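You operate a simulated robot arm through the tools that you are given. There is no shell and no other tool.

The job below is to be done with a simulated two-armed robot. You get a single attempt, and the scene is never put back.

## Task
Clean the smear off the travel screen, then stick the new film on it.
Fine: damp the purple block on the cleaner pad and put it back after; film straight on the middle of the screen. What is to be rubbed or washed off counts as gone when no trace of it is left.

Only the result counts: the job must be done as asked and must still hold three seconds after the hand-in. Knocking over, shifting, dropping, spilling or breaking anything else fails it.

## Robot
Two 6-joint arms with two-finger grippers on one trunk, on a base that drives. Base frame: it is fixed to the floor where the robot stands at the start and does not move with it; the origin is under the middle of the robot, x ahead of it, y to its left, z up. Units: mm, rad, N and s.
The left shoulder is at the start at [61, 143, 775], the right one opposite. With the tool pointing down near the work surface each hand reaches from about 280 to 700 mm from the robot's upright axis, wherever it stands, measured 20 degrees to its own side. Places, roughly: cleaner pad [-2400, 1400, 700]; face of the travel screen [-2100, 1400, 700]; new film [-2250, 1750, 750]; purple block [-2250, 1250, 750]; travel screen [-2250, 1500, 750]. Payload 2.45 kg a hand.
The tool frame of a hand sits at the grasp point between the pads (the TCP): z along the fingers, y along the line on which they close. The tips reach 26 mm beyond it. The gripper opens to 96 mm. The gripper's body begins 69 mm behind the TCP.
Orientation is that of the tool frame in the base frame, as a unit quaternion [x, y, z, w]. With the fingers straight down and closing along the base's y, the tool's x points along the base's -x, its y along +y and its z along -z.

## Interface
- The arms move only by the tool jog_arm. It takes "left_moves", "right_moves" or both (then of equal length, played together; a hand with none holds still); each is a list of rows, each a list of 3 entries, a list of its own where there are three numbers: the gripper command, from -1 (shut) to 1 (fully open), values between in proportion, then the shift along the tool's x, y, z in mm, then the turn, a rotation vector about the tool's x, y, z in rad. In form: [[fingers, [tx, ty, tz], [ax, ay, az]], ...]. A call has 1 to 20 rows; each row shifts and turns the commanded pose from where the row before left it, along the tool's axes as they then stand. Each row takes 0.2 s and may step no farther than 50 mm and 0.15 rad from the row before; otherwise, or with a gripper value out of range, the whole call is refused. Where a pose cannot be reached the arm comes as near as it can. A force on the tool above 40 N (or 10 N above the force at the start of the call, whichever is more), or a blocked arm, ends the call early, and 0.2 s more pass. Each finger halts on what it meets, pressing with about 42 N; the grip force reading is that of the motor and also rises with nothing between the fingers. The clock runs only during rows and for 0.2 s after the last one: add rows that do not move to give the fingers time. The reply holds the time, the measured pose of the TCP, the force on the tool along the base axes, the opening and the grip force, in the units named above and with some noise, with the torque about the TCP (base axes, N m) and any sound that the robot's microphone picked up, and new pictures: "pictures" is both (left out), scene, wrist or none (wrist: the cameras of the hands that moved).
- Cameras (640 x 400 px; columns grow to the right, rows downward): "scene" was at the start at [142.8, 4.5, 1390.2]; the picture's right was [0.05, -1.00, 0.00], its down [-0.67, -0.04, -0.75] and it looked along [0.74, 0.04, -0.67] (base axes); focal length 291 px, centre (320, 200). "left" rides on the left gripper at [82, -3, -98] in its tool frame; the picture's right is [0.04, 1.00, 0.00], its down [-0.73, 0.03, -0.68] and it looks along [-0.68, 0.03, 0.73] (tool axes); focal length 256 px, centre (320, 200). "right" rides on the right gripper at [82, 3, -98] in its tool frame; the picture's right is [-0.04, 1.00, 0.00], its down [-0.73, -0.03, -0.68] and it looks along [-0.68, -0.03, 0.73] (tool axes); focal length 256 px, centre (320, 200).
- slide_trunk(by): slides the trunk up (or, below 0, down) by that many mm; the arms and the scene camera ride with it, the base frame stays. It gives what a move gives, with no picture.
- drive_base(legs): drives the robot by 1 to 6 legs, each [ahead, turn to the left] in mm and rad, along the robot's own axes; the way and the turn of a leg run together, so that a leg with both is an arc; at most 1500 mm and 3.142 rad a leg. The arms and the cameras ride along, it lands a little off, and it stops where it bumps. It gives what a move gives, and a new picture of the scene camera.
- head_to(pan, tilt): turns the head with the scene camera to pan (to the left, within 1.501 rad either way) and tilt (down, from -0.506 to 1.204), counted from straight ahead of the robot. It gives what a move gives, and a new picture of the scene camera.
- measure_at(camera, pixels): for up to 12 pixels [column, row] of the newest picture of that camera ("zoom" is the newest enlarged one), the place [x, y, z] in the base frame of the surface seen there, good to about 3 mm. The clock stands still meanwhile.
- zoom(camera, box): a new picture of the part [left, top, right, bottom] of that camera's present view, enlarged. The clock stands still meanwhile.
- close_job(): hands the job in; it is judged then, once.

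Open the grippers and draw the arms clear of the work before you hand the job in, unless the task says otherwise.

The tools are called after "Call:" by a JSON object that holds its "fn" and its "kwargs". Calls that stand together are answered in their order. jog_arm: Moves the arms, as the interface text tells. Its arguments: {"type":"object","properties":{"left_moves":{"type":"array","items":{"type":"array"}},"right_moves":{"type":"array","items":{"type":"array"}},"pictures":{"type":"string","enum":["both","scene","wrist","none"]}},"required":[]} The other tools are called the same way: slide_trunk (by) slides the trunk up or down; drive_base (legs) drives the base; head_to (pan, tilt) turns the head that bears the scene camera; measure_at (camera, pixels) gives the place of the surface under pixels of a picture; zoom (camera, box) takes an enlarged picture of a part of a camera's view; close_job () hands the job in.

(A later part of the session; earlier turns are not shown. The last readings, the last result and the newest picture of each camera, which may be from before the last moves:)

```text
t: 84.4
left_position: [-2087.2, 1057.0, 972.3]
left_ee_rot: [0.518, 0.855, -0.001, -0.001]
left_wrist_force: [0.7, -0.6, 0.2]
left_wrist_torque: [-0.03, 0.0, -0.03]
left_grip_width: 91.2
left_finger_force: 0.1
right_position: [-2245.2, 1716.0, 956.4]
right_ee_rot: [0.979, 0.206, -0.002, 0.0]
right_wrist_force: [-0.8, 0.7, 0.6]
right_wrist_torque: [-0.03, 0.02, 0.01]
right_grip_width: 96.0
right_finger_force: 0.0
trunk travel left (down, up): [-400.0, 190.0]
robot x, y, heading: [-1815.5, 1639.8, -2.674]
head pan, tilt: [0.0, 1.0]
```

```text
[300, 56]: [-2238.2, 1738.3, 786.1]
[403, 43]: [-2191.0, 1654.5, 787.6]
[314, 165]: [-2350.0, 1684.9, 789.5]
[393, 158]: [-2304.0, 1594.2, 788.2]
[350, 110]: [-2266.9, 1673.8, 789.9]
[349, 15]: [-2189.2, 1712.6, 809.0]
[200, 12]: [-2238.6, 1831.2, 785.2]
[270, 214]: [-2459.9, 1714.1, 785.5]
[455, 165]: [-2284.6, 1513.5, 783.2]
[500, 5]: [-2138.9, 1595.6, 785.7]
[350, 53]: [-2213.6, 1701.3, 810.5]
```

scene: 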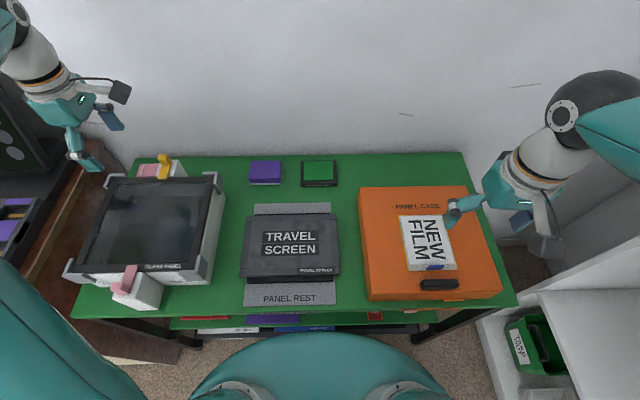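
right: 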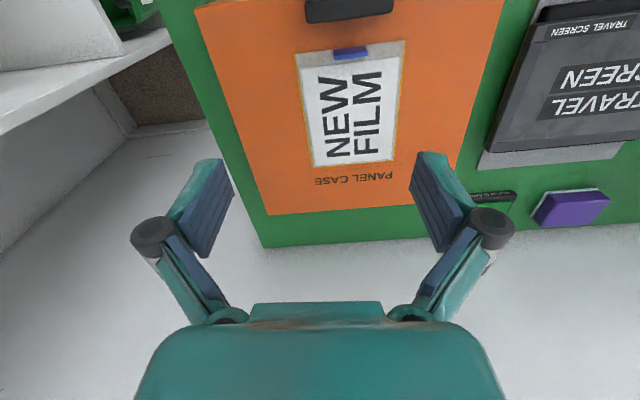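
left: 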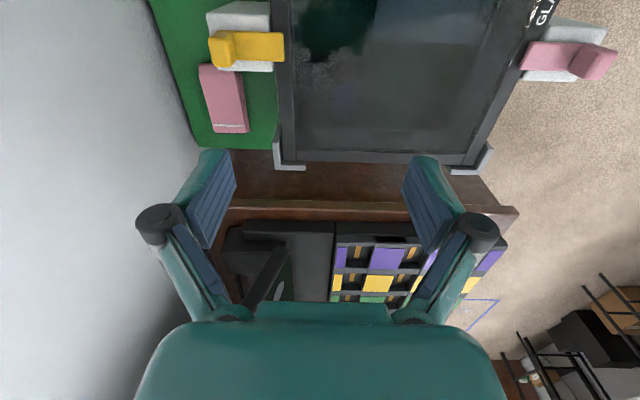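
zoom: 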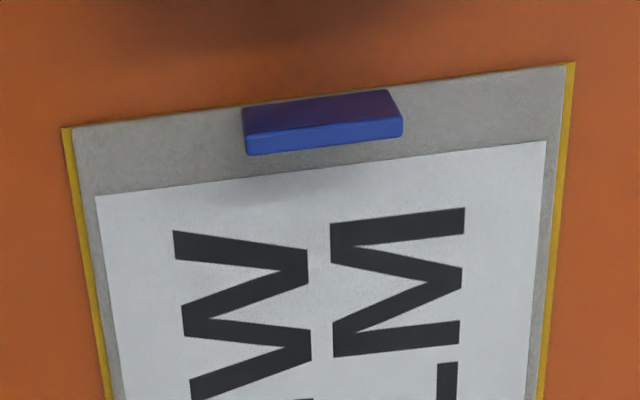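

Film: centre ≈(-2271,1670.5), ~98×128 mm, tab at its near edge (z 790–811, about 30 mm wide, upright). I measure the black handle next to it to judge finger clearance.

Call:
{"fn": "zoom", "kwargs": {"camera": "right", "box": [300, 0, 410, 70]}}

Call:
{"fn": "measure_at", "kwargs": {"camera": "zoom", "pixels": [[300, 40], [300, 95], [300, 115], [300, 128], [300, 140], [270, 275], [270, 290], [270, 320], [270, 345], [270, 360], [350, 275], [350, 340]]}}

```text
5.71 times, centred on (355, 35) of right
```

zoom: 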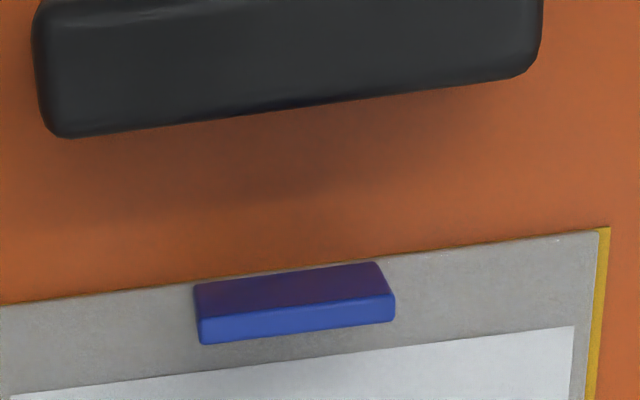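

```text
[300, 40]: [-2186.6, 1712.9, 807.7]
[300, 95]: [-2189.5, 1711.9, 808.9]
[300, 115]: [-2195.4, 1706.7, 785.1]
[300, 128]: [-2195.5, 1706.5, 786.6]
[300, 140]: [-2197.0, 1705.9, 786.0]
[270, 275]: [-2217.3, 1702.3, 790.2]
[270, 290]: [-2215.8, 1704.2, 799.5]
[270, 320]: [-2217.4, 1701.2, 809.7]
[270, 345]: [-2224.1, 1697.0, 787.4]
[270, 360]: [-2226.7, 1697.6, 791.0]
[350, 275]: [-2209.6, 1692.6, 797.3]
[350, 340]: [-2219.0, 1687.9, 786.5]
```

Handle's edge is at f≈1152 and the tab spans f≈1178–1185, leaving ~26 mm: enough for a finger with a ~24 mm opening. I shift the right hand above the tab, yaw it so the fingers close across the tab, and set the opening.

Call:
{"fn": "jog_arm", "kwargs": {"right_moves": [[0, [20.6, 28.5, 0], [0, 0, 0]], [-0.3, [0, 0, 0], [0, 0, 0.1496]], [-0.5, [0, 0, 0], [0, 0, 0.1496]], [-0.5, [0, 0, 0], [0, 0, 0.1496]], [-0.5, [0, 0, 0], [0, 0, 0.1496]], [-0.5, [0, 0, 0], [0, 0, 0.1496]], [-0.5, [0, 0, 0], [0, 0, 0.1496]], [-0.5, [0, 0, 0], [0, 0, 0.1496]], [-0.5, [0, 0, 0], [0, 0, 0.1496]], [-0.5, [0, 0, 0], [0, 0, 0.1496]], [-0.5, [0, 0, 0], [0, 0, 0.1496]], [-0.5, [0, 0, 0], [0, 0, 0]]]}}

```text
t: 87.0
left_position: [-2086.8, 1058.3, 972.6]
left_ee_rot: [0.519, 0.855, -0.001, -0.001]
left_wrist_force: [-0.2, -0.1, 0.8]
left_wrist_torque: [-0.04, -0.03, 0.02]
left_grip_width: 91.2
left_finger_force: 0.1
right_position: [-2216.4, 1699.5, 956.9]
right_ee_rot: [0.857, -0.515, 0.0, 0.0]
right_wrist_force: [-0.3, 0.2, -0.7]
right_wrist_torque: [-0.01, -0.01, -0.02]
right_grip_width: 24.0
right_finger_force: 0.0
trunk travel left (down, up): [-400.0, 190.0]
robot x, y, heading: [-1812.0, 1640.4, -2.681]
head pan, tilt: [0.0, 1.0]
```

scene: 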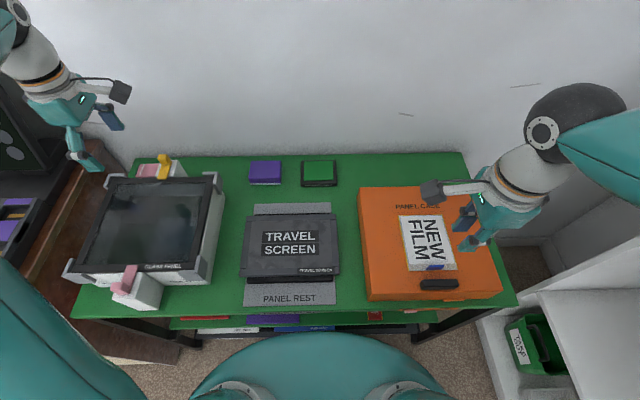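
right: 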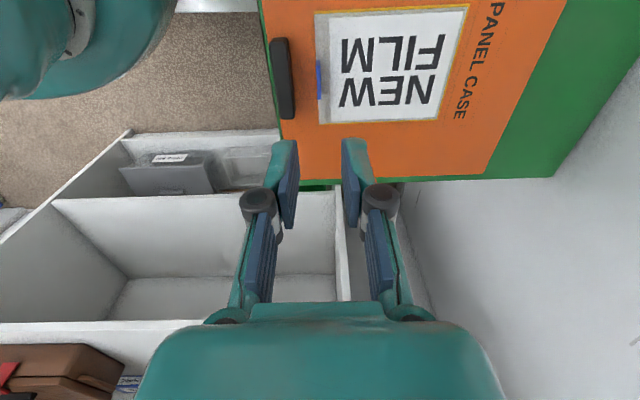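

Yaw done, TCP at f≈1181, s≈2531, right over the tab. I lower to z≈880 and re-measure.

Call:
{"fn": "jog_arm", "kwargs": {"right_moves": [[-0.5, [0, 0, 40], [0, 0, 0]], [-0.5, [0, 0, 36], [0, 0, 0]], [-0.5, [0, 0, 0], [0, 0, 0]]], "pictures": "wrist"}}

Call:
{"fn": "zoom", "kwargs": {"camera": "right", "box": [240, 0, 480, 150]}}

```text
t: 87.8
left_position: [-2087.2, 1057.2, 972.2]
left_ee_rot: [0.519, 0.855, -0.001, -0.002]
left_wrist_force: [-0.7, 0.3, -0.7]
left_wrist_torque: [0.0, 0.02, 0.0]
left_grip_width: 91.0
left_finger_force: 0.1
right_position: [-2215.3, 1697.5, 880.6]
right_ee_rot: [0.858, -0.514, 0.0, 0.0]
right_wrist_force: [0.4, 0.0, 0.7]
right_wrist_torque: [0.02, -0.01, 0.01]
right_grip_width: 24.2
right_finger_force: 0.1
trunk travel left (down, up): [-400.0, 190.0]
robot x, y, heading: [-1810.5, 1642.0, -2.678]
head pan, tilt: [0.0, 1.0]
```

right: 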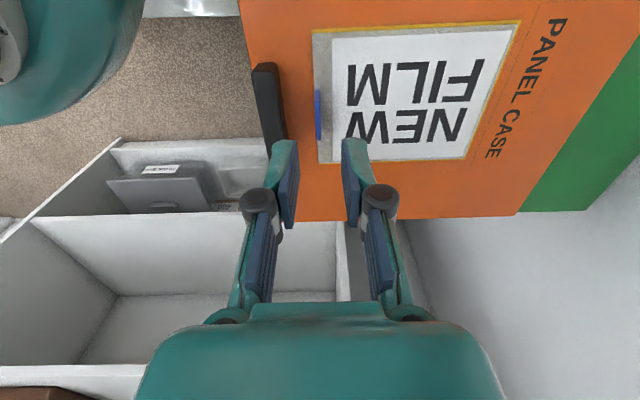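

```text
2.67 times, centred on (360, 75) of right
```

zoom: 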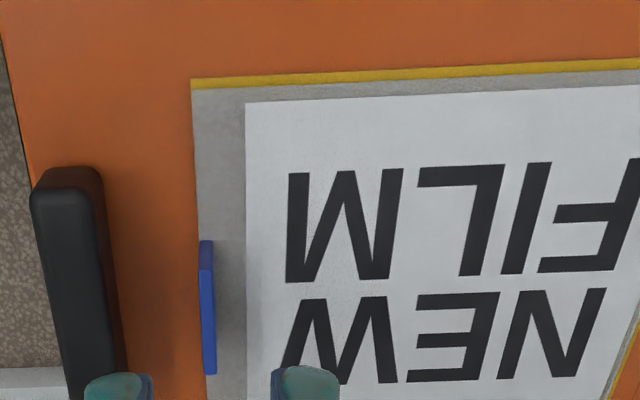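

Now I re-measure film corners, tab and handle from this closer view.

Call:
{"fn": "measure_at", "kwargs": {"camera": "right", "pixels": [[315, 36], [322, 160], [511, 30], [463, 154], [317, 92], [318, 137], [320, 115], [316, 115], [284, 115], [284, 90], [400, 95], [330, 115]]}}

Call:
{"fn": "zoom", "kwargs": {"camera": "right", "box": [290, 60, 370, 160]}}

Call:
{"fn": "measure_at", "kwargs": {"camera": "zoom", "pixels": [[205, 200], [225, 200], [235, 200], [240, 240], [220, 240], [215, 150], [250, 290], [225, 290], [232, 130], [213, 220]]}}

```text
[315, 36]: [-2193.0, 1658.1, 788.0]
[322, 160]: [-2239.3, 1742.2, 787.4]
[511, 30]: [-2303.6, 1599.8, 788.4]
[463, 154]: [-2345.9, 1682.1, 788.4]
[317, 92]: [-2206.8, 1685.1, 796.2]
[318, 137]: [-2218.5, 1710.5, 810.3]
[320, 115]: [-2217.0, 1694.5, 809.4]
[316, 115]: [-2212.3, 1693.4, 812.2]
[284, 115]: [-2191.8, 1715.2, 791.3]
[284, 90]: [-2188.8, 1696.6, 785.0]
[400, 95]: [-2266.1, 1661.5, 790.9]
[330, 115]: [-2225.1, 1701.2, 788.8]
```

```text
4.00 times, centred on (330, 110) of right
```

zoom: 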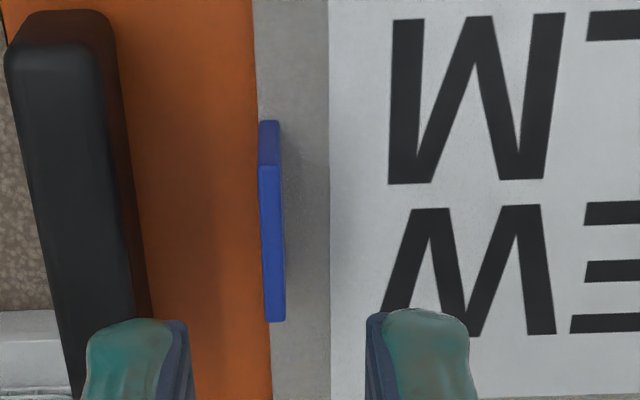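

```text
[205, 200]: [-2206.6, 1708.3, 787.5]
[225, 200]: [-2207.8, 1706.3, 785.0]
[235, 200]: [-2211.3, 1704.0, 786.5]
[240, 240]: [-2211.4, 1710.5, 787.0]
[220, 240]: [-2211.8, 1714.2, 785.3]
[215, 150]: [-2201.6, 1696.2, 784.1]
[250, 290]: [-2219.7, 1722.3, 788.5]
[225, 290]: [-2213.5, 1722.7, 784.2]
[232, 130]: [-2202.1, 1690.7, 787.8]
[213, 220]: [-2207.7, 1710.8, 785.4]
```

Tab is centred between the fingers (column 318 vs TCP 320), film angle ≈0.495. I descend to z≈816 so the tips stop ~2 mm above the film.

Call:
{"fn": "jog_arm", "kwargs": {"right_moves": [[-0.5, [0, 0, 35], [0, 0, 0]], [-0.5, [0, 0.5, 20], [0, 0, 0]], [-0.5, [0, 0, 8.5], [0, 0, 0]], [-0.5, [0, 0, 0], [0, 0, 0]]]}}

Call:
{"fn": "zoom", "kwargs": {"camera": "right", "box": [240, 80, 400, 180]}}

Call:
{"fn": "zoom", "kwargs": {"camera": "scene", "box": [360, 180, 520, 300]}}

```text
t: 88.8
left_position: [-2087.9, 1057.4, 972.2]
left_ee_rot: [0.519, 0.855, -0.001, -0.002]
left_wrist_force: [0.4, 0.0, -0.2]
left_wrist_torque: [0.0, 0.0, 0.02]
left_grip_width: 91.0
left_finger_force: 0.0
right_position: [-2215.8, 1699.0, 817.9]
right_ee_rot: [0.858, -0.514, 0.0, 0.0]
right_wrist_force: [0.6, 0.6, 0.3]
right_wrist_torque: [-0.02, 0.01, 0.03]
right_grip_width: 23.9
right_finger_force: 0.1
trunk travel left (down, up): [-400.0, 190.0]
robot x, y, heading: [-1813.8, 1640.0, -2.675]
head pan, tilt: [0.0, 1.0]
```

scene: 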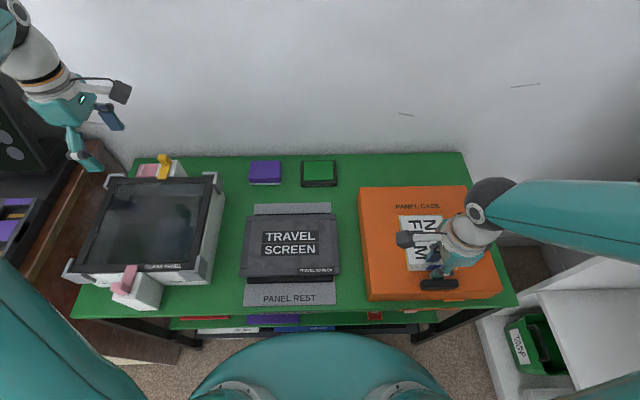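
right: 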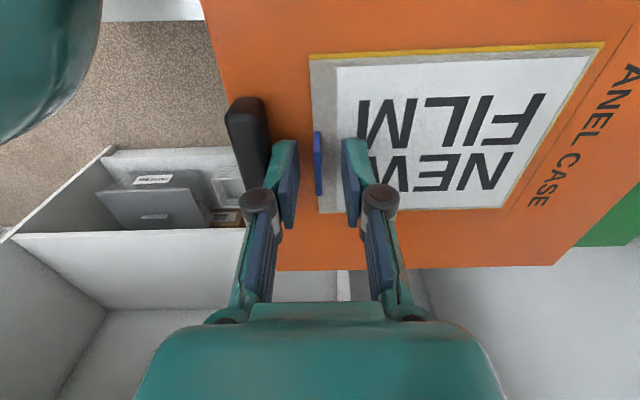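

```text
4.00 times, centred on (320, 130) of right
```

zoom: 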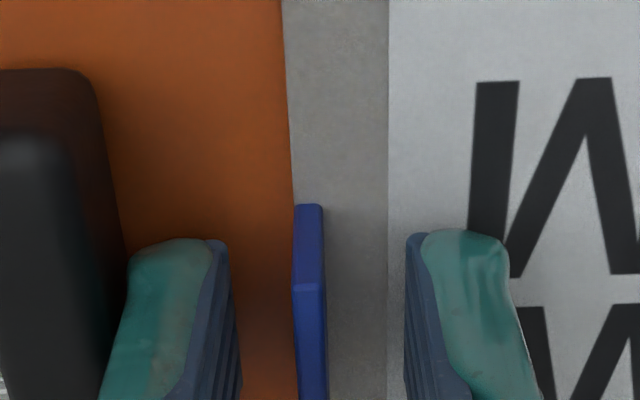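

```text
3.33 times, centred on (440, 240) of scene
```

zoom: 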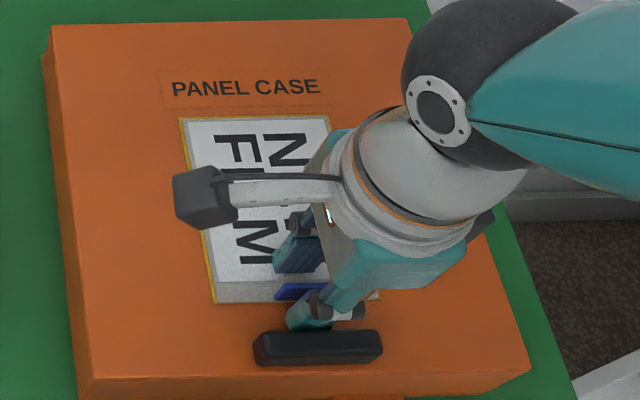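

The tab is between the pads, ~1.3 mm toward me from the middle. I nudge to centre, lower 1.5 mm and close on it.

Call:
{"fn": "jog_arm", "kwargs": {"right_moves": [[-0.5, [0, -1.3, 1.5], [0, 0, 0]], [-1, [0, 0, 0], [0, 0, 0]], [-1, [0, 0, 0], [0, 0, 0]], [-1, [0, 0, 0], [0, 0, 0]]], "pictures": "wrist"}}

```text
t: 89.8
left_position: [-2086.6, 1058.0, 973.0]
left_ee_rot: [0.519, 0.855, -0.002, -0.002]
left_wrist_force: [0.2, -0.4, -0.1]
left_wrist_torque: [0.0, 0.01, -0.03]
left_grip_width: 91.0
left_finger_force: 0.0
right_position: [-2214.4, 1698.6, 816.4]
right_ee_rot: [0.858, -0.514, 0.0, 0.0]
right_wrist_force: [0.0, -0.5, -0.6]
right_wrist_torque: [0.03, -0.01, 0.01]
right_grip_width: 6.0
right_finger_force: 31.9
trunk travel left (down, up): [-400.0, 190.0]
robot x, y, heading: [-1811.3, 1639.3, -2.673]
head pan, tilt: [0.0, 1.0]
```

right: 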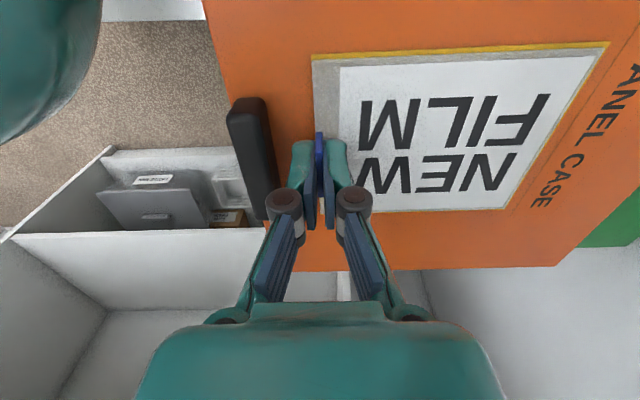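

The tab is held (6 mm wide). I lift slowly 30 mm and check that the film comes along flat.

Call:
{"fn": "jog_arm", "kwargs": {"right_moves": [[-1, [0, 0, -5], [0, 0, 0]], [-1, [0, 0, -10], [0, 0, 0]], [-1, [0, 0, -15], [0, 0, 0]], [-1, [0, 0, -20], [0, 0, 0]], [-1, [0, 0, 0], [0, 0, 0]]]}}

Call:
{"fn": "zoom", "kwargs": {"camera": "scene", "box": [360, 180, 520, 300]}}

```text
t: 91.0
left_position: [-2086.8, 1057.3, 970.2]
left_ee_rot: [0.519, 0.855, -0.001, -0.002]
left_wrist_force: [-0.5, -0.1, 1.0]
left_wrist_torque: [0.07, 0.02, -0.02]
left_grip_width: 91.2
left_finger_force: 0.0
right_position: [-2215.0, 1698.7, 867.3]
right_ee_rot: [0.858, -0.514, -0.001, 0.001]
right_wrist_force: [-0.3, 0.7, -0.2]
right_wrist_torque: [-0.01, -0.02, 0.01]
right_grip_width: 6.1
right_finger_force: 31.9
trunk travel left (down, up): [-400.0, 190.0]
robot x, y, heading: [-1812.2, 1640.0, -2.678]
head pan, tilt: [0.0, 1.0]
```

scene: 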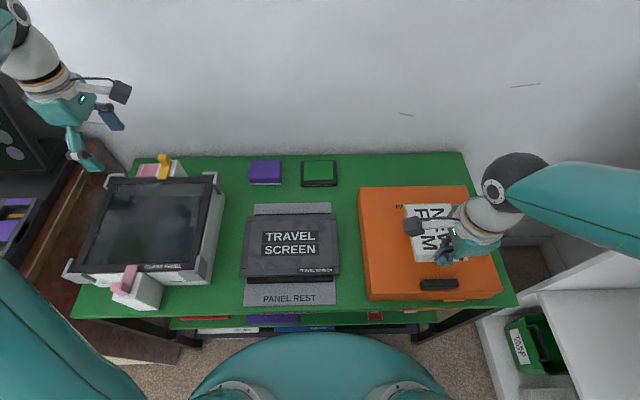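
right: 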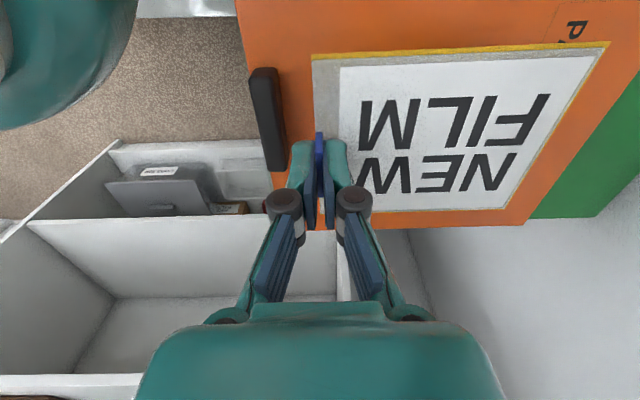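

```text
3.33 times, centred on (440, 240) of scene
```

zoom: 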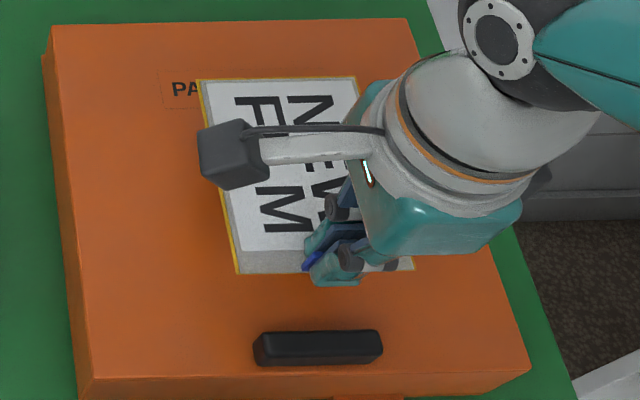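

The film came along flat and rigid. I measure its corners in the hand to know its offset from the TCP.

Call:
{"fn": "zoom", "kwargs": {"camera": "right", "box": [300, 30, 620, 230]}}

Call:
{"fn": "measure_at", "kwargs": {"camera": "right", "pixels": [[315, 64], [320, 209], [602, 47], [500, 203], [314, 100], [360, 60], [440, 55], [520, 51], [380, 209], [440, 207], [570, 100], [540, 145]]}}

```text
2.00 times, centred on (460, 130) of right
```

zoom: 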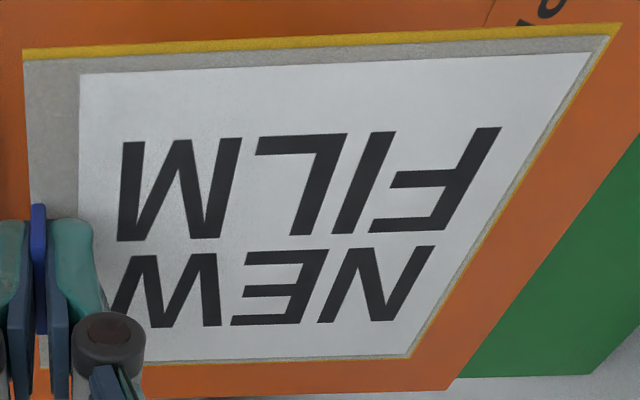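

```text
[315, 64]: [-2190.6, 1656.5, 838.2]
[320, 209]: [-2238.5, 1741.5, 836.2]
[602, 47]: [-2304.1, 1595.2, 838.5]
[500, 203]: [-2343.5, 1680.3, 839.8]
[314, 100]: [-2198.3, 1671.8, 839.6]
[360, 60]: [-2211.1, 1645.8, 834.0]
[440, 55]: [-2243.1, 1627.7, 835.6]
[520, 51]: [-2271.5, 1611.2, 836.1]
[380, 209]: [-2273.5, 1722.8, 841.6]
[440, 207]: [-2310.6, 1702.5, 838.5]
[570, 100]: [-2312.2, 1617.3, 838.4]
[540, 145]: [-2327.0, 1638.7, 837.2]
```

Film centre is ≈62 mm beyond the TCP, aligned with the tool. I raise a bit and carry it over to the right of the screen centre before turning it 90° ccw.

Call:
{"fn": "jog_arm", "kwargs": {"right_moves": [[-1, [0, 0, -15], [0, 0, 0]], [-1, [0, 0, -15], [0, 0, 0]], [-1, [39.4, 14, 0], [0, 0, 0]], [-1, [39.4, 14, 0], [0, 0, 0]], [-1, [39.4, 14, 0], [0, 0, 0]], [-1, [39.4, 14, 0], [0, 0, 0]], [-1, [39.4, 14, 0], [0, 0, 0]], [-1, [39.4, 14, 0], [0, 0, 0]], [-1, [0, 0, 0], [0, 0, 0]]]}}

```text
t: 93.0
left_position: [-2087.4, 1058.1, 972.3]
left_ee_rot: [0.519, 0.855, -0.001, -0.002]
left_wrist_force: [0.4, 0.3, -0.4]
left_wrist_torque: [0.01, 0.01, 0.0]
left_grip_width: 91.2
left_finger_force: 0.1
right_position: [-2178.0, 1451.9, 897.8]
right_ee_rot: [0.857, -0.515, -0.001, 0.001]
right_wrist_force: [-0.4, -1.3, 0.1]
right_wrist_torque: [-0.02, -0.03, 0.0]
right_grip_width: 6.1
right_finger_force: 32.0
trunk travel left (down, up): [-400.0, 190.0]
robot x, y, heading: [-1810.3, 1641.6, -2.677]
head pan, tilt: [0.0, 1.0]
```

scene: 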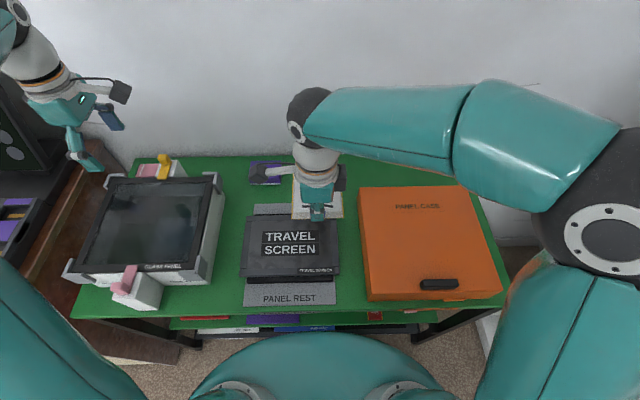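
right: 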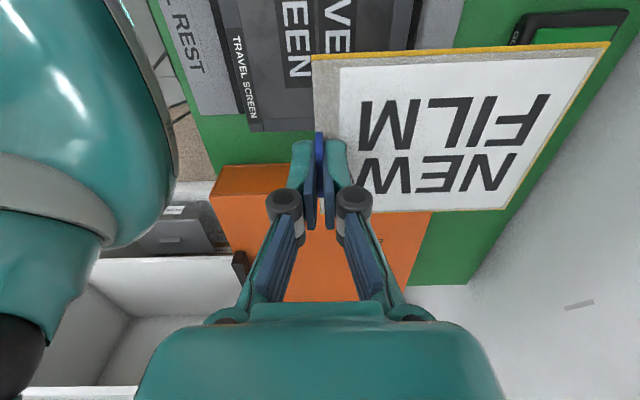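

In position. Now I turn the hand ccw by 1.561 rad so the film lies lengthwise with the screen.

Call:
{"fn": "jog_arm", "kwargs": {"right_moves": [[-1, [0, 0, 0], [0, 0, -0.1419]], [-1, [0, 0, 0], [0, 0, -0.1419]], [-1, [0, 0, 0], [0, 0, -0.1419]], [-1, [0, 0, 0], [0, 0, -0.1419]], [-1, [0, 0, 0], [0, 0, -0.1419]], [-1, [0, 0, 0], [0, 0, -0.1419]], [-1, [0, 0, 0], [0, 0, -0.1419]], [-1, [0, 0, 0], [0, 0, -0.1419]], [-1, [0, 0, 0], [0, 0, -0.1419]], [-1, [0, 0, 0], [0, 0, -0.1419]], [-1, [0, 0, 0], [0, 0, -0.1419]], [-1, [0, 0, 0], [0, 0, 0]]]}}

Call:
{"fn": "zoom", "kwargs": {"camera": "scene", "box": [220, 190, 360, 280]}}

```text
t: 95.6
left_position: [-2088.4, 1057.0, 971.5]
left_ee_rot: [0.518, 0.855, -0.001, -0.001]
left_wrist_force: [0.1, -0.6, -0.3]
left_wrist_torque: [0.0, 0.0, -0.01]
left_grip_width: 91.2
left_finger_force: 0.0
right_position: [-2178.2, 1451.2, 895.2]
right_ee_rot: [0.971, 0.239, 0.0, 0.0]
right_wrist_force: [-0.3, -0.4, 0.6]
right_wrist_torque: [-0.01, -0.03, 0.0]
right_grip_width: 6.1
right_finger_force: 31.2
trunk travel left (down, up): [-400.0, 190.0]
robot x, y, heading: [-1812.8, 1640.8, -2.682]
head pan, tilt: [0.0, 1.0]
```

scene: 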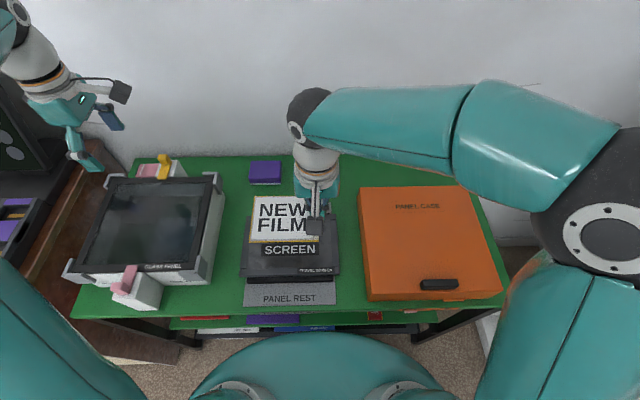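
right: 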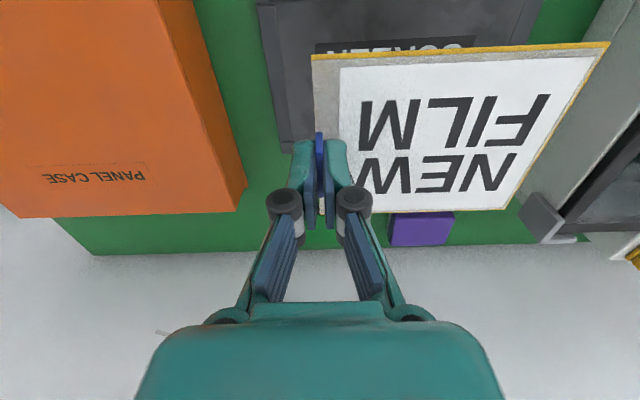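

```text
4.44 times, centred on (290, 235) of scene
```

zoom: 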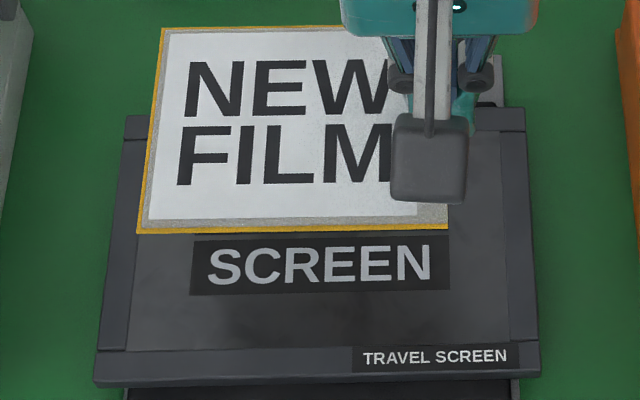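

Film is upright with the screen text, tool angle 0.483. I measure film corners in both cameras plus screen face corners again.

Call:
{"fn": "measure_at", "kwargs": {"camera": "zoom", "pixels": [[141, 229], [165, 31], [445, 227], [250, 231], [350, 229], [153, 120], [300, 120], [128, 340], [511, 330], [500, 140], [110, 370], [526, 360]]}}

Call:
{"fn": "measure_at", "kwargs": {"camera": "right", "pixels": [[315, 62], [320, 209], [602, 46], [500, 203], [400, 53], [500, 48], [400, 208], [460, 206], [570, 94], [535, 150], [450, 130], [313, 100]]}}

```text
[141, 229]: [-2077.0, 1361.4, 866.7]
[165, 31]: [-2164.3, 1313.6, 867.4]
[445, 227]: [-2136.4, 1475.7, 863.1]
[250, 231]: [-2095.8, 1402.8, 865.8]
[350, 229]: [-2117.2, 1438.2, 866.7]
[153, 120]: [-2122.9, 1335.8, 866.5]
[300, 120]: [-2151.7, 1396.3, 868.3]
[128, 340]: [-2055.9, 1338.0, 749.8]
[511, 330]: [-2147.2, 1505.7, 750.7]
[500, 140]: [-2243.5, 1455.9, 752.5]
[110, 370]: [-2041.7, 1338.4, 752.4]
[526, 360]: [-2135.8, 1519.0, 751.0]
```

```text
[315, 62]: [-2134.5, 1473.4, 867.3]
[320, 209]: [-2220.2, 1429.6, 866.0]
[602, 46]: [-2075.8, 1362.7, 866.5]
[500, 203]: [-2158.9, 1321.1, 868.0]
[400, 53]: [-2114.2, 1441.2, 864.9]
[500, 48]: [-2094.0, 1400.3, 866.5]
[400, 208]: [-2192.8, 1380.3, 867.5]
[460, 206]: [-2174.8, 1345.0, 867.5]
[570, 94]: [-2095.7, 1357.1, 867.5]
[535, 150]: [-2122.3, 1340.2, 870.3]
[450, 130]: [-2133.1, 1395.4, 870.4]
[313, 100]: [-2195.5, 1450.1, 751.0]
```

Film centre is at s≈2236.5, f≈1249.5 and the face centre at s≈2237.3, f≈1251.6, with matching angles. I shift slightly and lower to ~10 mm above the screen for a final check.

Call:
{"fn": "jog_arm", "kwargs": {"right_moves": [[-1, [-1.5, -0.8, 30], [0, 0, 0]], [-1, [0, 0, 40], [0, 0, 0]], [-1, [0, 0, 25], [0, 0, 0]], [-1, [0, 0, 10], [0, 0, 0]], [-1, [0, 0, 0], [0, 0, 0]]]}}

Call:
{"fn": "zoom", "kwargs": {"camera": "scene", "box": [220, 200, 360, 290]}}

Call:
{"fn": "zoom", "kwargs": {"camera": "right", "box": [260, 0, 640, 230]}}

```text
t: 96.8
left_position: [-2086.5, 1057.2, 971.5]
left_ee_rot: [0.519, 0.855, 0.0, -0.002]
left_wrist_force: [0.4, 0.3, -0.9]
left_wrist_torque: [-0.02, -0.04, -0.02]
left_grip_width: 91.2
left_finger_force: 0.1
right_position: [-2178.8, 1452.2, 789.5]
right_ee_rot: [0.971, 0.238, 0.0, 0.0]
right_wrist_force: [-0.9, 0.4, 0.5]
right_wrist_torque: [0.02, -0.02, 0.01]
right_grip_width: 6.0
right_finger_force: 31.8
trunk travel left (down, up): [-400.0, 190.0]
robot x, y, heading: [-1810.7, 1641.8, -2.678]
head pan, tilt: [0.0, 1.0]
```

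scene: 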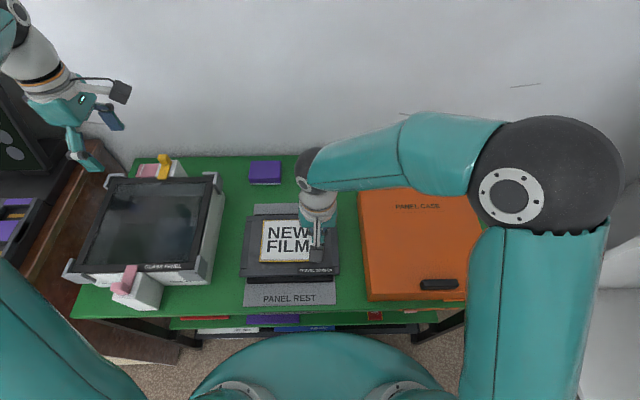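
right: 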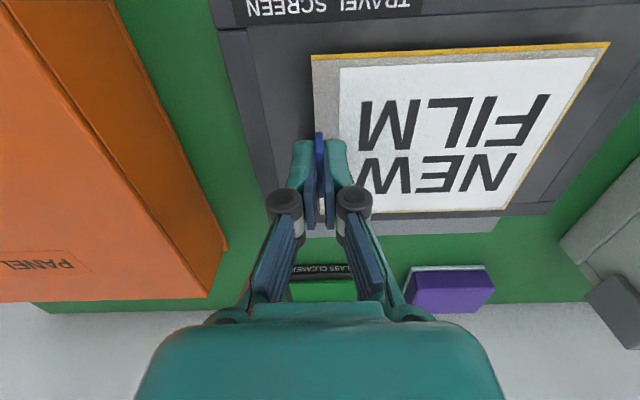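

```text
4.44 times, centred on (290, 245) of scene
```

zoom: 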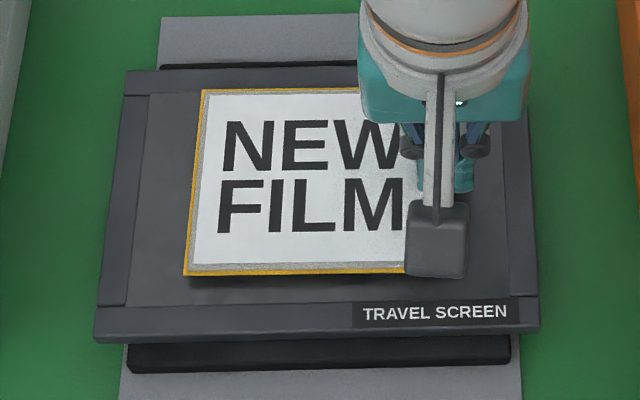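

```text
1.68 times, centred on (450, 115) of right
```

zoom: 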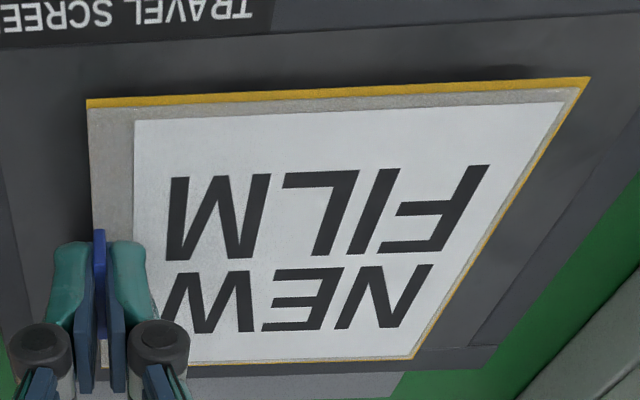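

The film hovers ~10 mm above the face. I measure film edges and face inner edges once more for centring.

Call:
{"fn": "measure_at", "kwargs": {"camera": "zoom", "pixels": [[110, 100], [555, 80], [410, 350]]}}

Call:
{"fn": "zoom", "kwargs": {"camera": "scene", "box": [220, 200, 360, 290]}}

Call:
{"fn": "measure_at", "kwargs": {"camera": "zoom", "pixels": [[187, 271], [205, 93], [300, 269], [400, 268], [195, 180], [300, 92], [131, 210], [126, 290], [516, 280], [509, 200], [250, 303], [400, 298]]}}

Call:
{"fn": "measure_at", "kwargs": {"camera": "right", "pixels": [[315, 60], [320, 209], [602, 46], [500, 207], [400, 53], [500, 49], [400, 208], [460, 207], [570, 96], [535, 150], [262, 130], [250, 80]]}}

```text
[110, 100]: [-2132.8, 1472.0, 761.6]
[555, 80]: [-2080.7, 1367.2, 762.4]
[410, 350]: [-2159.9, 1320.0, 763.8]
```

```text
4.44 times, centred on (290, 245) of scene
```

zoom: 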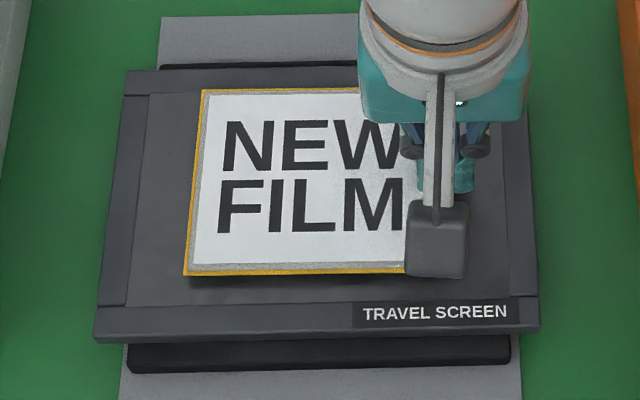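

```text
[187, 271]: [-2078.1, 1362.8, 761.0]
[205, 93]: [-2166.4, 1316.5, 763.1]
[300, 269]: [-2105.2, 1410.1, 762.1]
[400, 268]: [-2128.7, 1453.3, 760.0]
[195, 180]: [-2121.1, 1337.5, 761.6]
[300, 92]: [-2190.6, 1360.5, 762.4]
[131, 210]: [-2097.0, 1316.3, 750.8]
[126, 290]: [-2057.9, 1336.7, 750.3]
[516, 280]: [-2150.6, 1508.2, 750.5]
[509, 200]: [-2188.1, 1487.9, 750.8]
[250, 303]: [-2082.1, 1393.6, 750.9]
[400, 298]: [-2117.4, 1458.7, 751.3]
```

```text
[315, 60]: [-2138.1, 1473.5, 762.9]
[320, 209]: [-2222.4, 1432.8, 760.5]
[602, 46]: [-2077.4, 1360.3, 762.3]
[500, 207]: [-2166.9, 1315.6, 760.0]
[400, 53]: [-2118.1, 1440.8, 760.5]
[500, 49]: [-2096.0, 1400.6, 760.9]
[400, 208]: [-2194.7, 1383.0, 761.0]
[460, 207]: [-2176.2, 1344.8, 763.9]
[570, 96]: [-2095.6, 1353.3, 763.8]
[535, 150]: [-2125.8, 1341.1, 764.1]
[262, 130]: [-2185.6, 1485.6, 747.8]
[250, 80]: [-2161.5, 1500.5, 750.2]
```

The film centre (2237.5, 1251.4) vs face centre (2238.3, 1251.7): within 1 mm and parallel. I lower the last ~10 mm gently.

Call:
{"fn": "jog_arm", "kwargs": {"right_moves": [[-1, [0, -0.7, 4], [0, 0, 0]], [-1, [0, 0, 3], [0, 0, 0]]], "pictures": "none"}}

Call:
{"fn": "jog_arm", "kwargs": {"right_moves": [[-1, [0, 0, 1.5], [0, 0, 0]], [-1, [0, 0, 1], [0, 0, 0]]], "pictures": "none"}}

```text
t: 97.4
left_position: [-2086.6, 1056.6, 971.2]
left_ee_rot: [0.519, 0.855, -0.001, -0.002]
left_wrist_force: [0.6, -0.7, -0.5]
left_wrist_torque: [-0.01, 0.01, 0.03]
left_grip_width: 91.0
left_finger_force: 0.0
right_position: [-2180.4, 1452.9, 782.1]
right_ee_rot: [0.971, 0.239, 0.0, -0.002]
right_wrist_force: [0.4, 0.0, 0.2]
right_wrist_torque: [-0.02, -0.01, -0.02]
right_grip_width: 6.1
right_finger_force: 31.7
trunk travel left (down, up): [-400.0, 190.0]
robot x, y, heading: [-1815.6, 1642.3, -2.676]
head pan, tilt: [0.0, 1.0]
```

```text
t: 98.0
left_position: [-2087.9, 1057.5, 973.7]
left_ee_rot: [0.519, 0.855, -0.002, 0.0]
left_wrist_force: [0.0, -0.1, 0.5]
left_wrist_torque: [0.02, -0.04, 0.02]
left_grip_width: 91.2
left_finger_force: 0.0
right_position: [-2181.6, 1452.4, 782.3]
right_ee_rot: [0.972, 0.237, -0.001, 0.0]
right_wrist_force: [1.1, 1.8, 7.0]
right_wrist_torque: [0.1, -0.12, 0.05]
right_grip_width: 5.9
right_finger_force: 32.2
trunk travel left (down, up): [-400.0, 190.0]
robot x, y, heading: [-1815.8, 1638.1, -2.676]
head pan, tilt: [0.0, 1.0]
```

Contact: 7 N at z 782. I look before releasing.

Call:
{"fn": "jog_arm", "kwargs": {"right_moves": [[-1, [0, 0, 0.3], [0, 0, 0]], [-1, [0, 0, 0], [0, 0, 0]]]}}

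Call:
{"fn": "zoom", "kwargs": {"camera": "scene", "box": [220, 200, 360, 290]}}

Call:
{"fn": "measure_at", "kwargs": {"camera": "zoom", "pixels": [[187, 277], [205, 99], [300, 277], [400, 275], [195, 185], [300, 98], [131, 210], [126, 290], [516, 280], [509, 200], [250, 303], [400, 298]]}}

Call:
{"fn": "measure_at", "kwargs": {"camera": "right", "pixels": [[315, 60], [320, 209], [602, 46], [500, 207], [400, 53], [500, 49], [400, 208], [460, 207], [570, 96], [535, 150], [350, 120], [550, 70]]}}

```text
t: 98.6
left_position: [-2086.5, 1058.3, 973.5]
left_ee_rot: [0.518, 0.855, -0.002, -0.002]
left_wrist_force: [-0.2, -0.2, 0.1]
left_wrist_torque: [0.02, -0.01, -0.03]
left_grip_width: 91.4
left_finger_force: 0.1
right_position: [-2180.2, 1451.6, 781.3]
right_ee_rot: [0.971, 0.237, 0.0, 0.0]
right_wrist_force: [1.8, 1.5, 12.5]
right_wrist_torque: [0.07, -0.19, 0.05]
right_grip_width: 6.0
right_finger_force: 31.2
trunk travel left (down, up): [-400.0, 190.0]
robot x, y, heading: [-1813.4, 1638.7, -2.679]
head pan, tilt: [0.0, 1.0]
```

scene: 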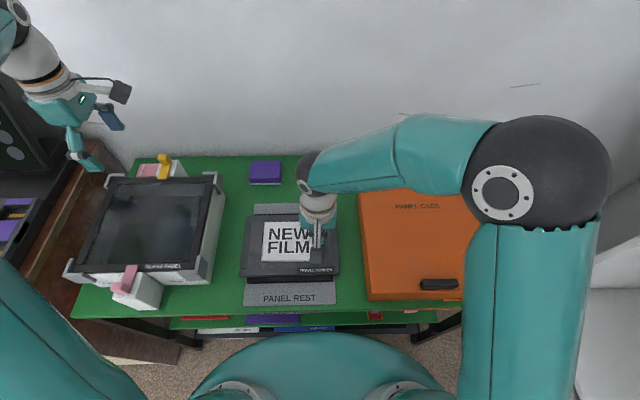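
right: 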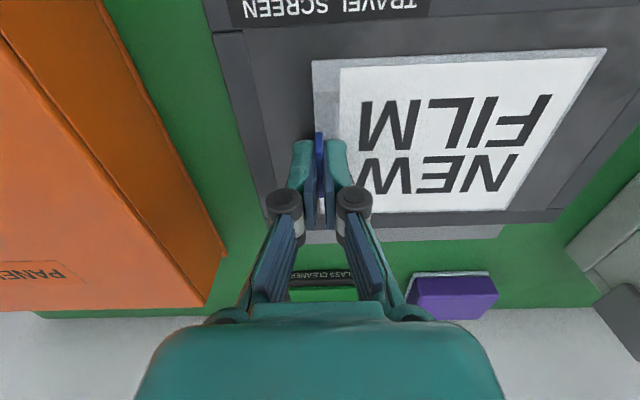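

```text
4.44 times, centred on (290, 245) of scene
```

zoom: 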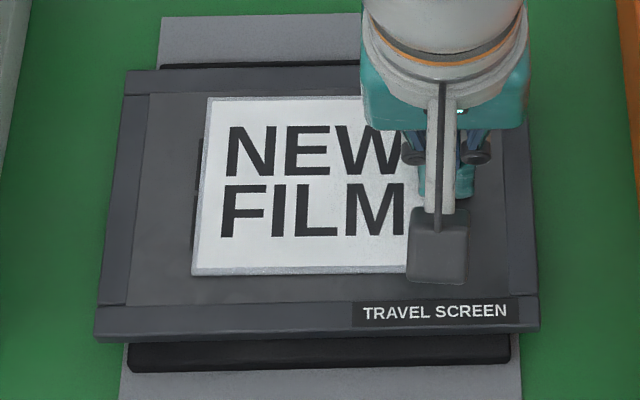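

```text
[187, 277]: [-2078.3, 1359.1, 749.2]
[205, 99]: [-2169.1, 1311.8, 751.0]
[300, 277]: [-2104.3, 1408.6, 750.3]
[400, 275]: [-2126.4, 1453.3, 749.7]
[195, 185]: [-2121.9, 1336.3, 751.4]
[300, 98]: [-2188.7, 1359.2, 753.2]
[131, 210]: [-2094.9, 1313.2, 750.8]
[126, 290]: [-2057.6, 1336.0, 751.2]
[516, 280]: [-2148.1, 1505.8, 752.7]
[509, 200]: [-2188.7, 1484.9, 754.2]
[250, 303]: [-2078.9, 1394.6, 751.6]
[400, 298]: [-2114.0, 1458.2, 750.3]
```

```text
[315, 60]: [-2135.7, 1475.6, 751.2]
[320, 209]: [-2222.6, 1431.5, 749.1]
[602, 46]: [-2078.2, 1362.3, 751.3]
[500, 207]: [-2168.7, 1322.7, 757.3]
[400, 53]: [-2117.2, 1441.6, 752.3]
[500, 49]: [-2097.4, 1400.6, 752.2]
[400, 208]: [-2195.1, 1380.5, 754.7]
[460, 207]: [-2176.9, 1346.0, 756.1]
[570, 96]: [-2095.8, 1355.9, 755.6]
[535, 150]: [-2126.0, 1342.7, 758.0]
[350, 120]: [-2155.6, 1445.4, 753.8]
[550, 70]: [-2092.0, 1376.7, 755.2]
```

The film's yellow rim has vanished, so it has stuck; its centre reads s≈2237.7, f≈1251.5, right on the face centre. I open the fingers slightly and rise straight up.

Call:
{"fn": "jog_arm", "kwargs": {"right_moves": [[-0.6, [0, 0, 0], [0, 0, 0]], [-0.6, [0, 0, 0], [0, 0, 0]], [-0.6, [0, 0, -10], [0, 0, 0]], [-0.6, [0, 0, -25], [0, 0, 0]], [-0.6, [0, 0, -40], [0, 0, 0]], [-0.6, [0, 0, -40], [0, 0, 0]]]}}

Call:
{"fn": "zoom", "kwargs": {"camera": "scene", "box": [220, 200, 360, 290]}}

```text
t: 100.0
left_position: [-2086.6, 1059.2, 972.4]
left_ee_rot: [0.519, 0.855, -0.001, -0.001]
left_wrist_force: [-0.1, 0.1, -0.1]
left_wrist_torque: [0.0, 0.0, -0.01]
left_grip_width: 91.2
left_finger_force: 0.1
right_position: [-2180.4, 1452.5, 898.1]
right_ee_rot: [0.971, 0.238, 0.0, 0.001]
right_wrist_force: [1.0, 0.1, -0.1]
right_wrist_torque: [0.03, -0.02, 0.02]
right_grip_width: 19.4
right_finger_force: 0.0
trunk travel left (down, up): [-400.0, 190.0]
robot x, y, heading: [-1808.6, 1644.3, -2.682]
head pan, tilt: [0.0, 1.0]
```

scene: 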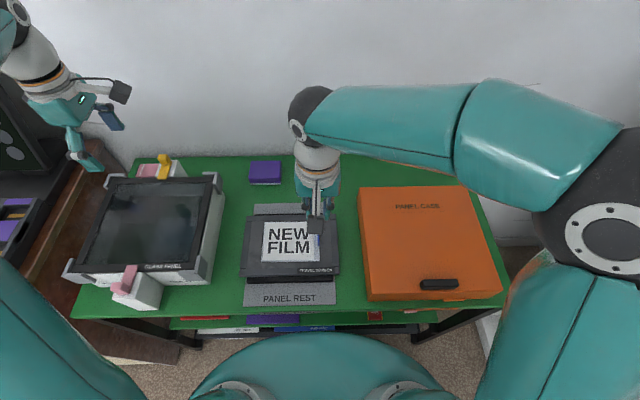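
right: 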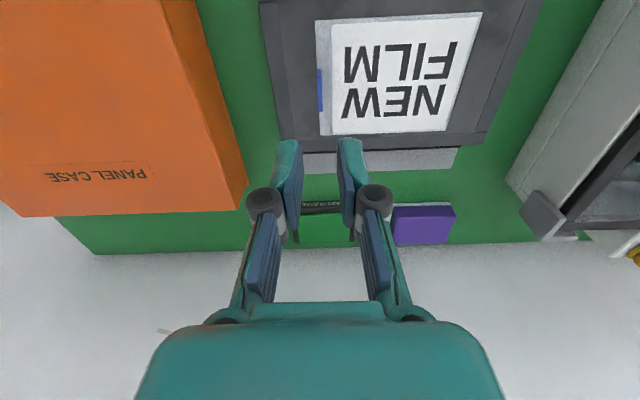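

```text
4.44 times, centred on (290, 245) of scene
```

zoom: 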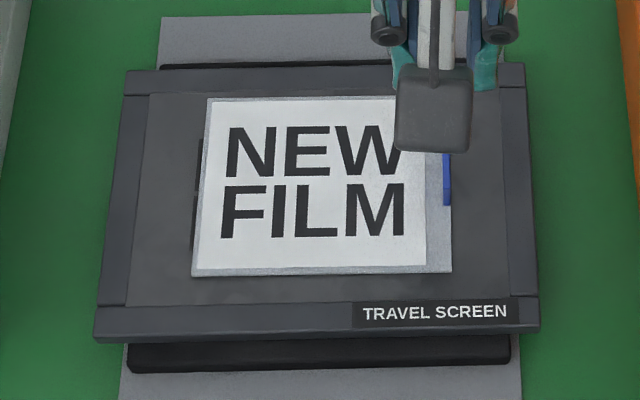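

Film is down; the horizontal margins look equal (≈62 px each), but the far margin looks smaller than the near one. I measure edges precisely.

Call:
{"fn": "measure_at", "kwargs": {"camera": "zoom", "pixels": [[180, 70], [180, 84], [180, 94], [180, 100], [260, 97], [260, 101], [260, 92], [260, 270], [260, 276], [260, 302], [260, 308], [260, 330]]}}

Call:
{"fn": "zoom", "kwargs": {"camera": "scene", "box": [240, 208, 300, 246]}}

Call:
{"fn": "zoom", "kwargs": {"camera": "right", "box": [250, 0, 550, 180]}}

Call:
{"fn": "measure_at", "kwargs": {"camera": "right", "pixels": [[400, 16], [320, 22], [478, 15], [322, 133], [445, 129], [380, 131], [380, 137], [380, 146], [380, 150], [400, 5], [285, 130], [490, 120]]}}

```text
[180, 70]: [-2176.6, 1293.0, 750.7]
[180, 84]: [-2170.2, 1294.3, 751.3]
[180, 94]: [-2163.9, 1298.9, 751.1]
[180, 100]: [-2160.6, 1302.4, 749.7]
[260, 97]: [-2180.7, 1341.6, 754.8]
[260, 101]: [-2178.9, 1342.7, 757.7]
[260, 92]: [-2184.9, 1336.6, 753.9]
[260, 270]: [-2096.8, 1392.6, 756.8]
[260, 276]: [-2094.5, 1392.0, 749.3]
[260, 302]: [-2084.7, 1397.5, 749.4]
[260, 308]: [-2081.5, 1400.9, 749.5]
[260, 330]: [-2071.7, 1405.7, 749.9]
```

```text
10.53 times, centred on (270, 227) of scene
```

zoom: 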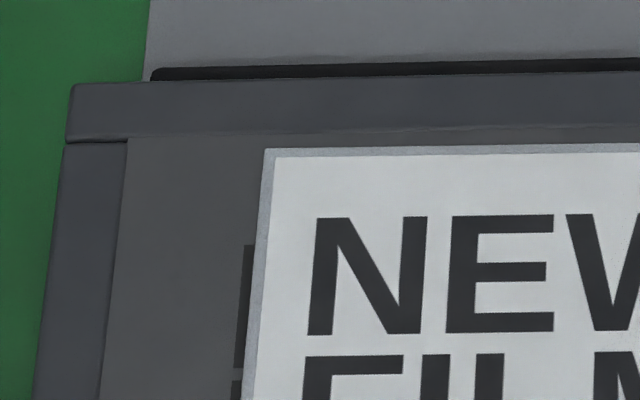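

```text
2.13 times, centred on (400, 90) of right
```

zoom: 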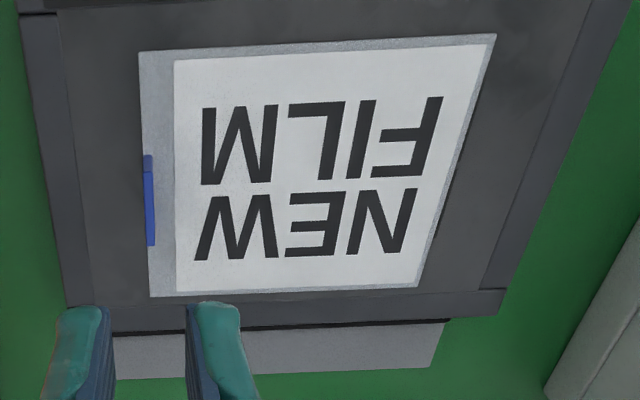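

```text
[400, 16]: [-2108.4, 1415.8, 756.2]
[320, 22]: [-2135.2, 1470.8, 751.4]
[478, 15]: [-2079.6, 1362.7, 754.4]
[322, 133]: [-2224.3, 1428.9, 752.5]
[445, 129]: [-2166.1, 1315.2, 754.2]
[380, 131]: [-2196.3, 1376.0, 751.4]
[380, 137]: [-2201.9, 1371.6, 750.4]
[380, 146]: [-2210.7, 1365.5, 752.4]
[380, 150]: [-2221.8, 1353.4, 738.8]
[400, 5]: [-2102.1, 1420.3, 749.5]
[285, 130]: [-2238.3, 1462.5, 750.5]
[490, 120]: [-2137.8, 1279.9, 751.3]
```

Readings suggest the film sits within ~1 mm sideways and ~2–4 mm toward the wall. I retract the right hand up and right over the case for an unobstructed view.

Call:
{"fn": "jog_arm", "kwargs": {"right_moves": [[-0.6, [0, 0, -40], [0, 0, 0]], [-0.6, [0, -40, -20], [0, 0, 0]], [0, [0, -45, 0], [0, 0, 0]], [0, [0, -45, 0], [0, 0, 0]], [0.5, [0, -45, 0], [0, 0, 0]], [0.5, [0, -45, 0], [0, 0, 0]], [0.5, [0, -40, 0], [0, 0, 0]]]}}

Call:
{"fn": "zoom", "kwargs": {"camera": "scene", "box": [230, 200, 350, 275]}}

Call:
{"fn": "measure_at", "kwargs": {"camera": "zoom", "pixels": [[200, 120], [250, 119], [300, 118], [350, 117], [400, 116], [430, 115], [200, 330], [250, 330], [300, 329], [350, 328], [400, 327], [440, 326]]}}

```text
t: 101.6
left_position: [-2087.0, 1057.4, 971.8]
left_ee_rot: [0.519, 0.855, -0.002, -0.001]
left_wrist_force: [1.1, 0.3, 0.5]
left_wrist_torque: [0.02, -0.02, 0.01]
left_grip_width: 91.3
left_finger_force: 0.0
right_position: [-2300.6, 1683.6, 955.2]
right_ee_rot: [0.971, 0.238, 0.0, 0.0]
right_wrist_force: [0.0, 0.1, -0.1]
right_wrist_torque: [0.01, 0.04, 0.02]
right_grip_width: 72.2
right_finger_force: 0.1
trunk travel left (down, up): [-400.0, 190.0]
robot x, y, heading: [-1810.8, 1643.3, -2.674]
head pan, tilt: [0.0, 1.0]
```

scene: 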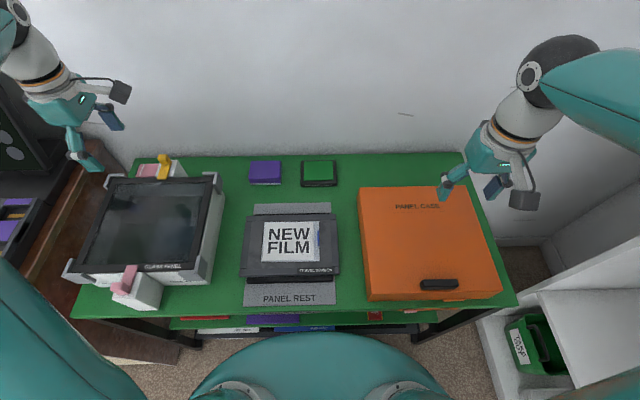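
right: 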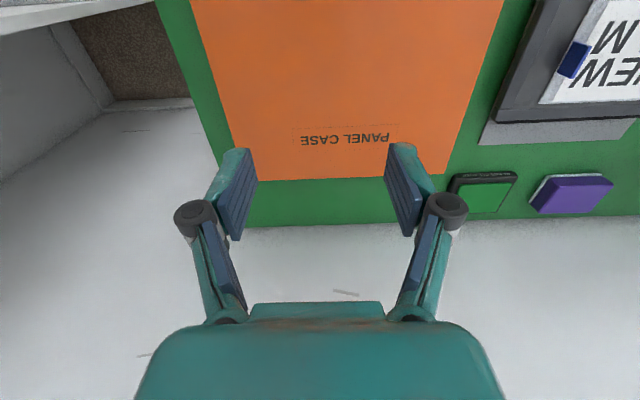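

```text
5.33 times, centred on (290, 238) of scene
```

zoom: 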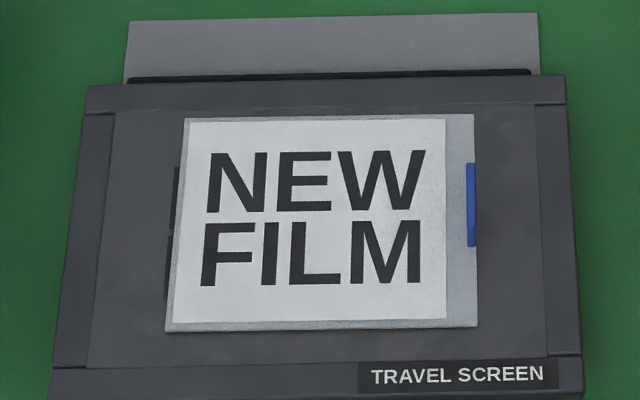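

```text
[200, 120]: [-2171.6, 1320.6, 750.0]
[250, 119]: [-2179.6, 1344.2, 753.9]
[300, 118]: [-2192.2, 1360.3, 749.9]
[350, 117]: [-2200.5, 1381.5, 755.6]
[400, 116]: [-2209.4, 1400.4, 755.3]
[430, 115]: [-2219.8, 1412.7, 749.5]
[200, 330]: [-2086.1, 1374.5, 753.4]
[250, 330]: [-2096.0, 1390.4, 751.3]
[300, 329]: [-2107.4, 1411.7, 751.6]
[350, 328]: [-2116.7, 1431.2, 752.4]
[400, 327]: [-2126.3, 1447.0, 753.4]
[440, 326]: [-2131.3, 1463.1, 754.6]
```

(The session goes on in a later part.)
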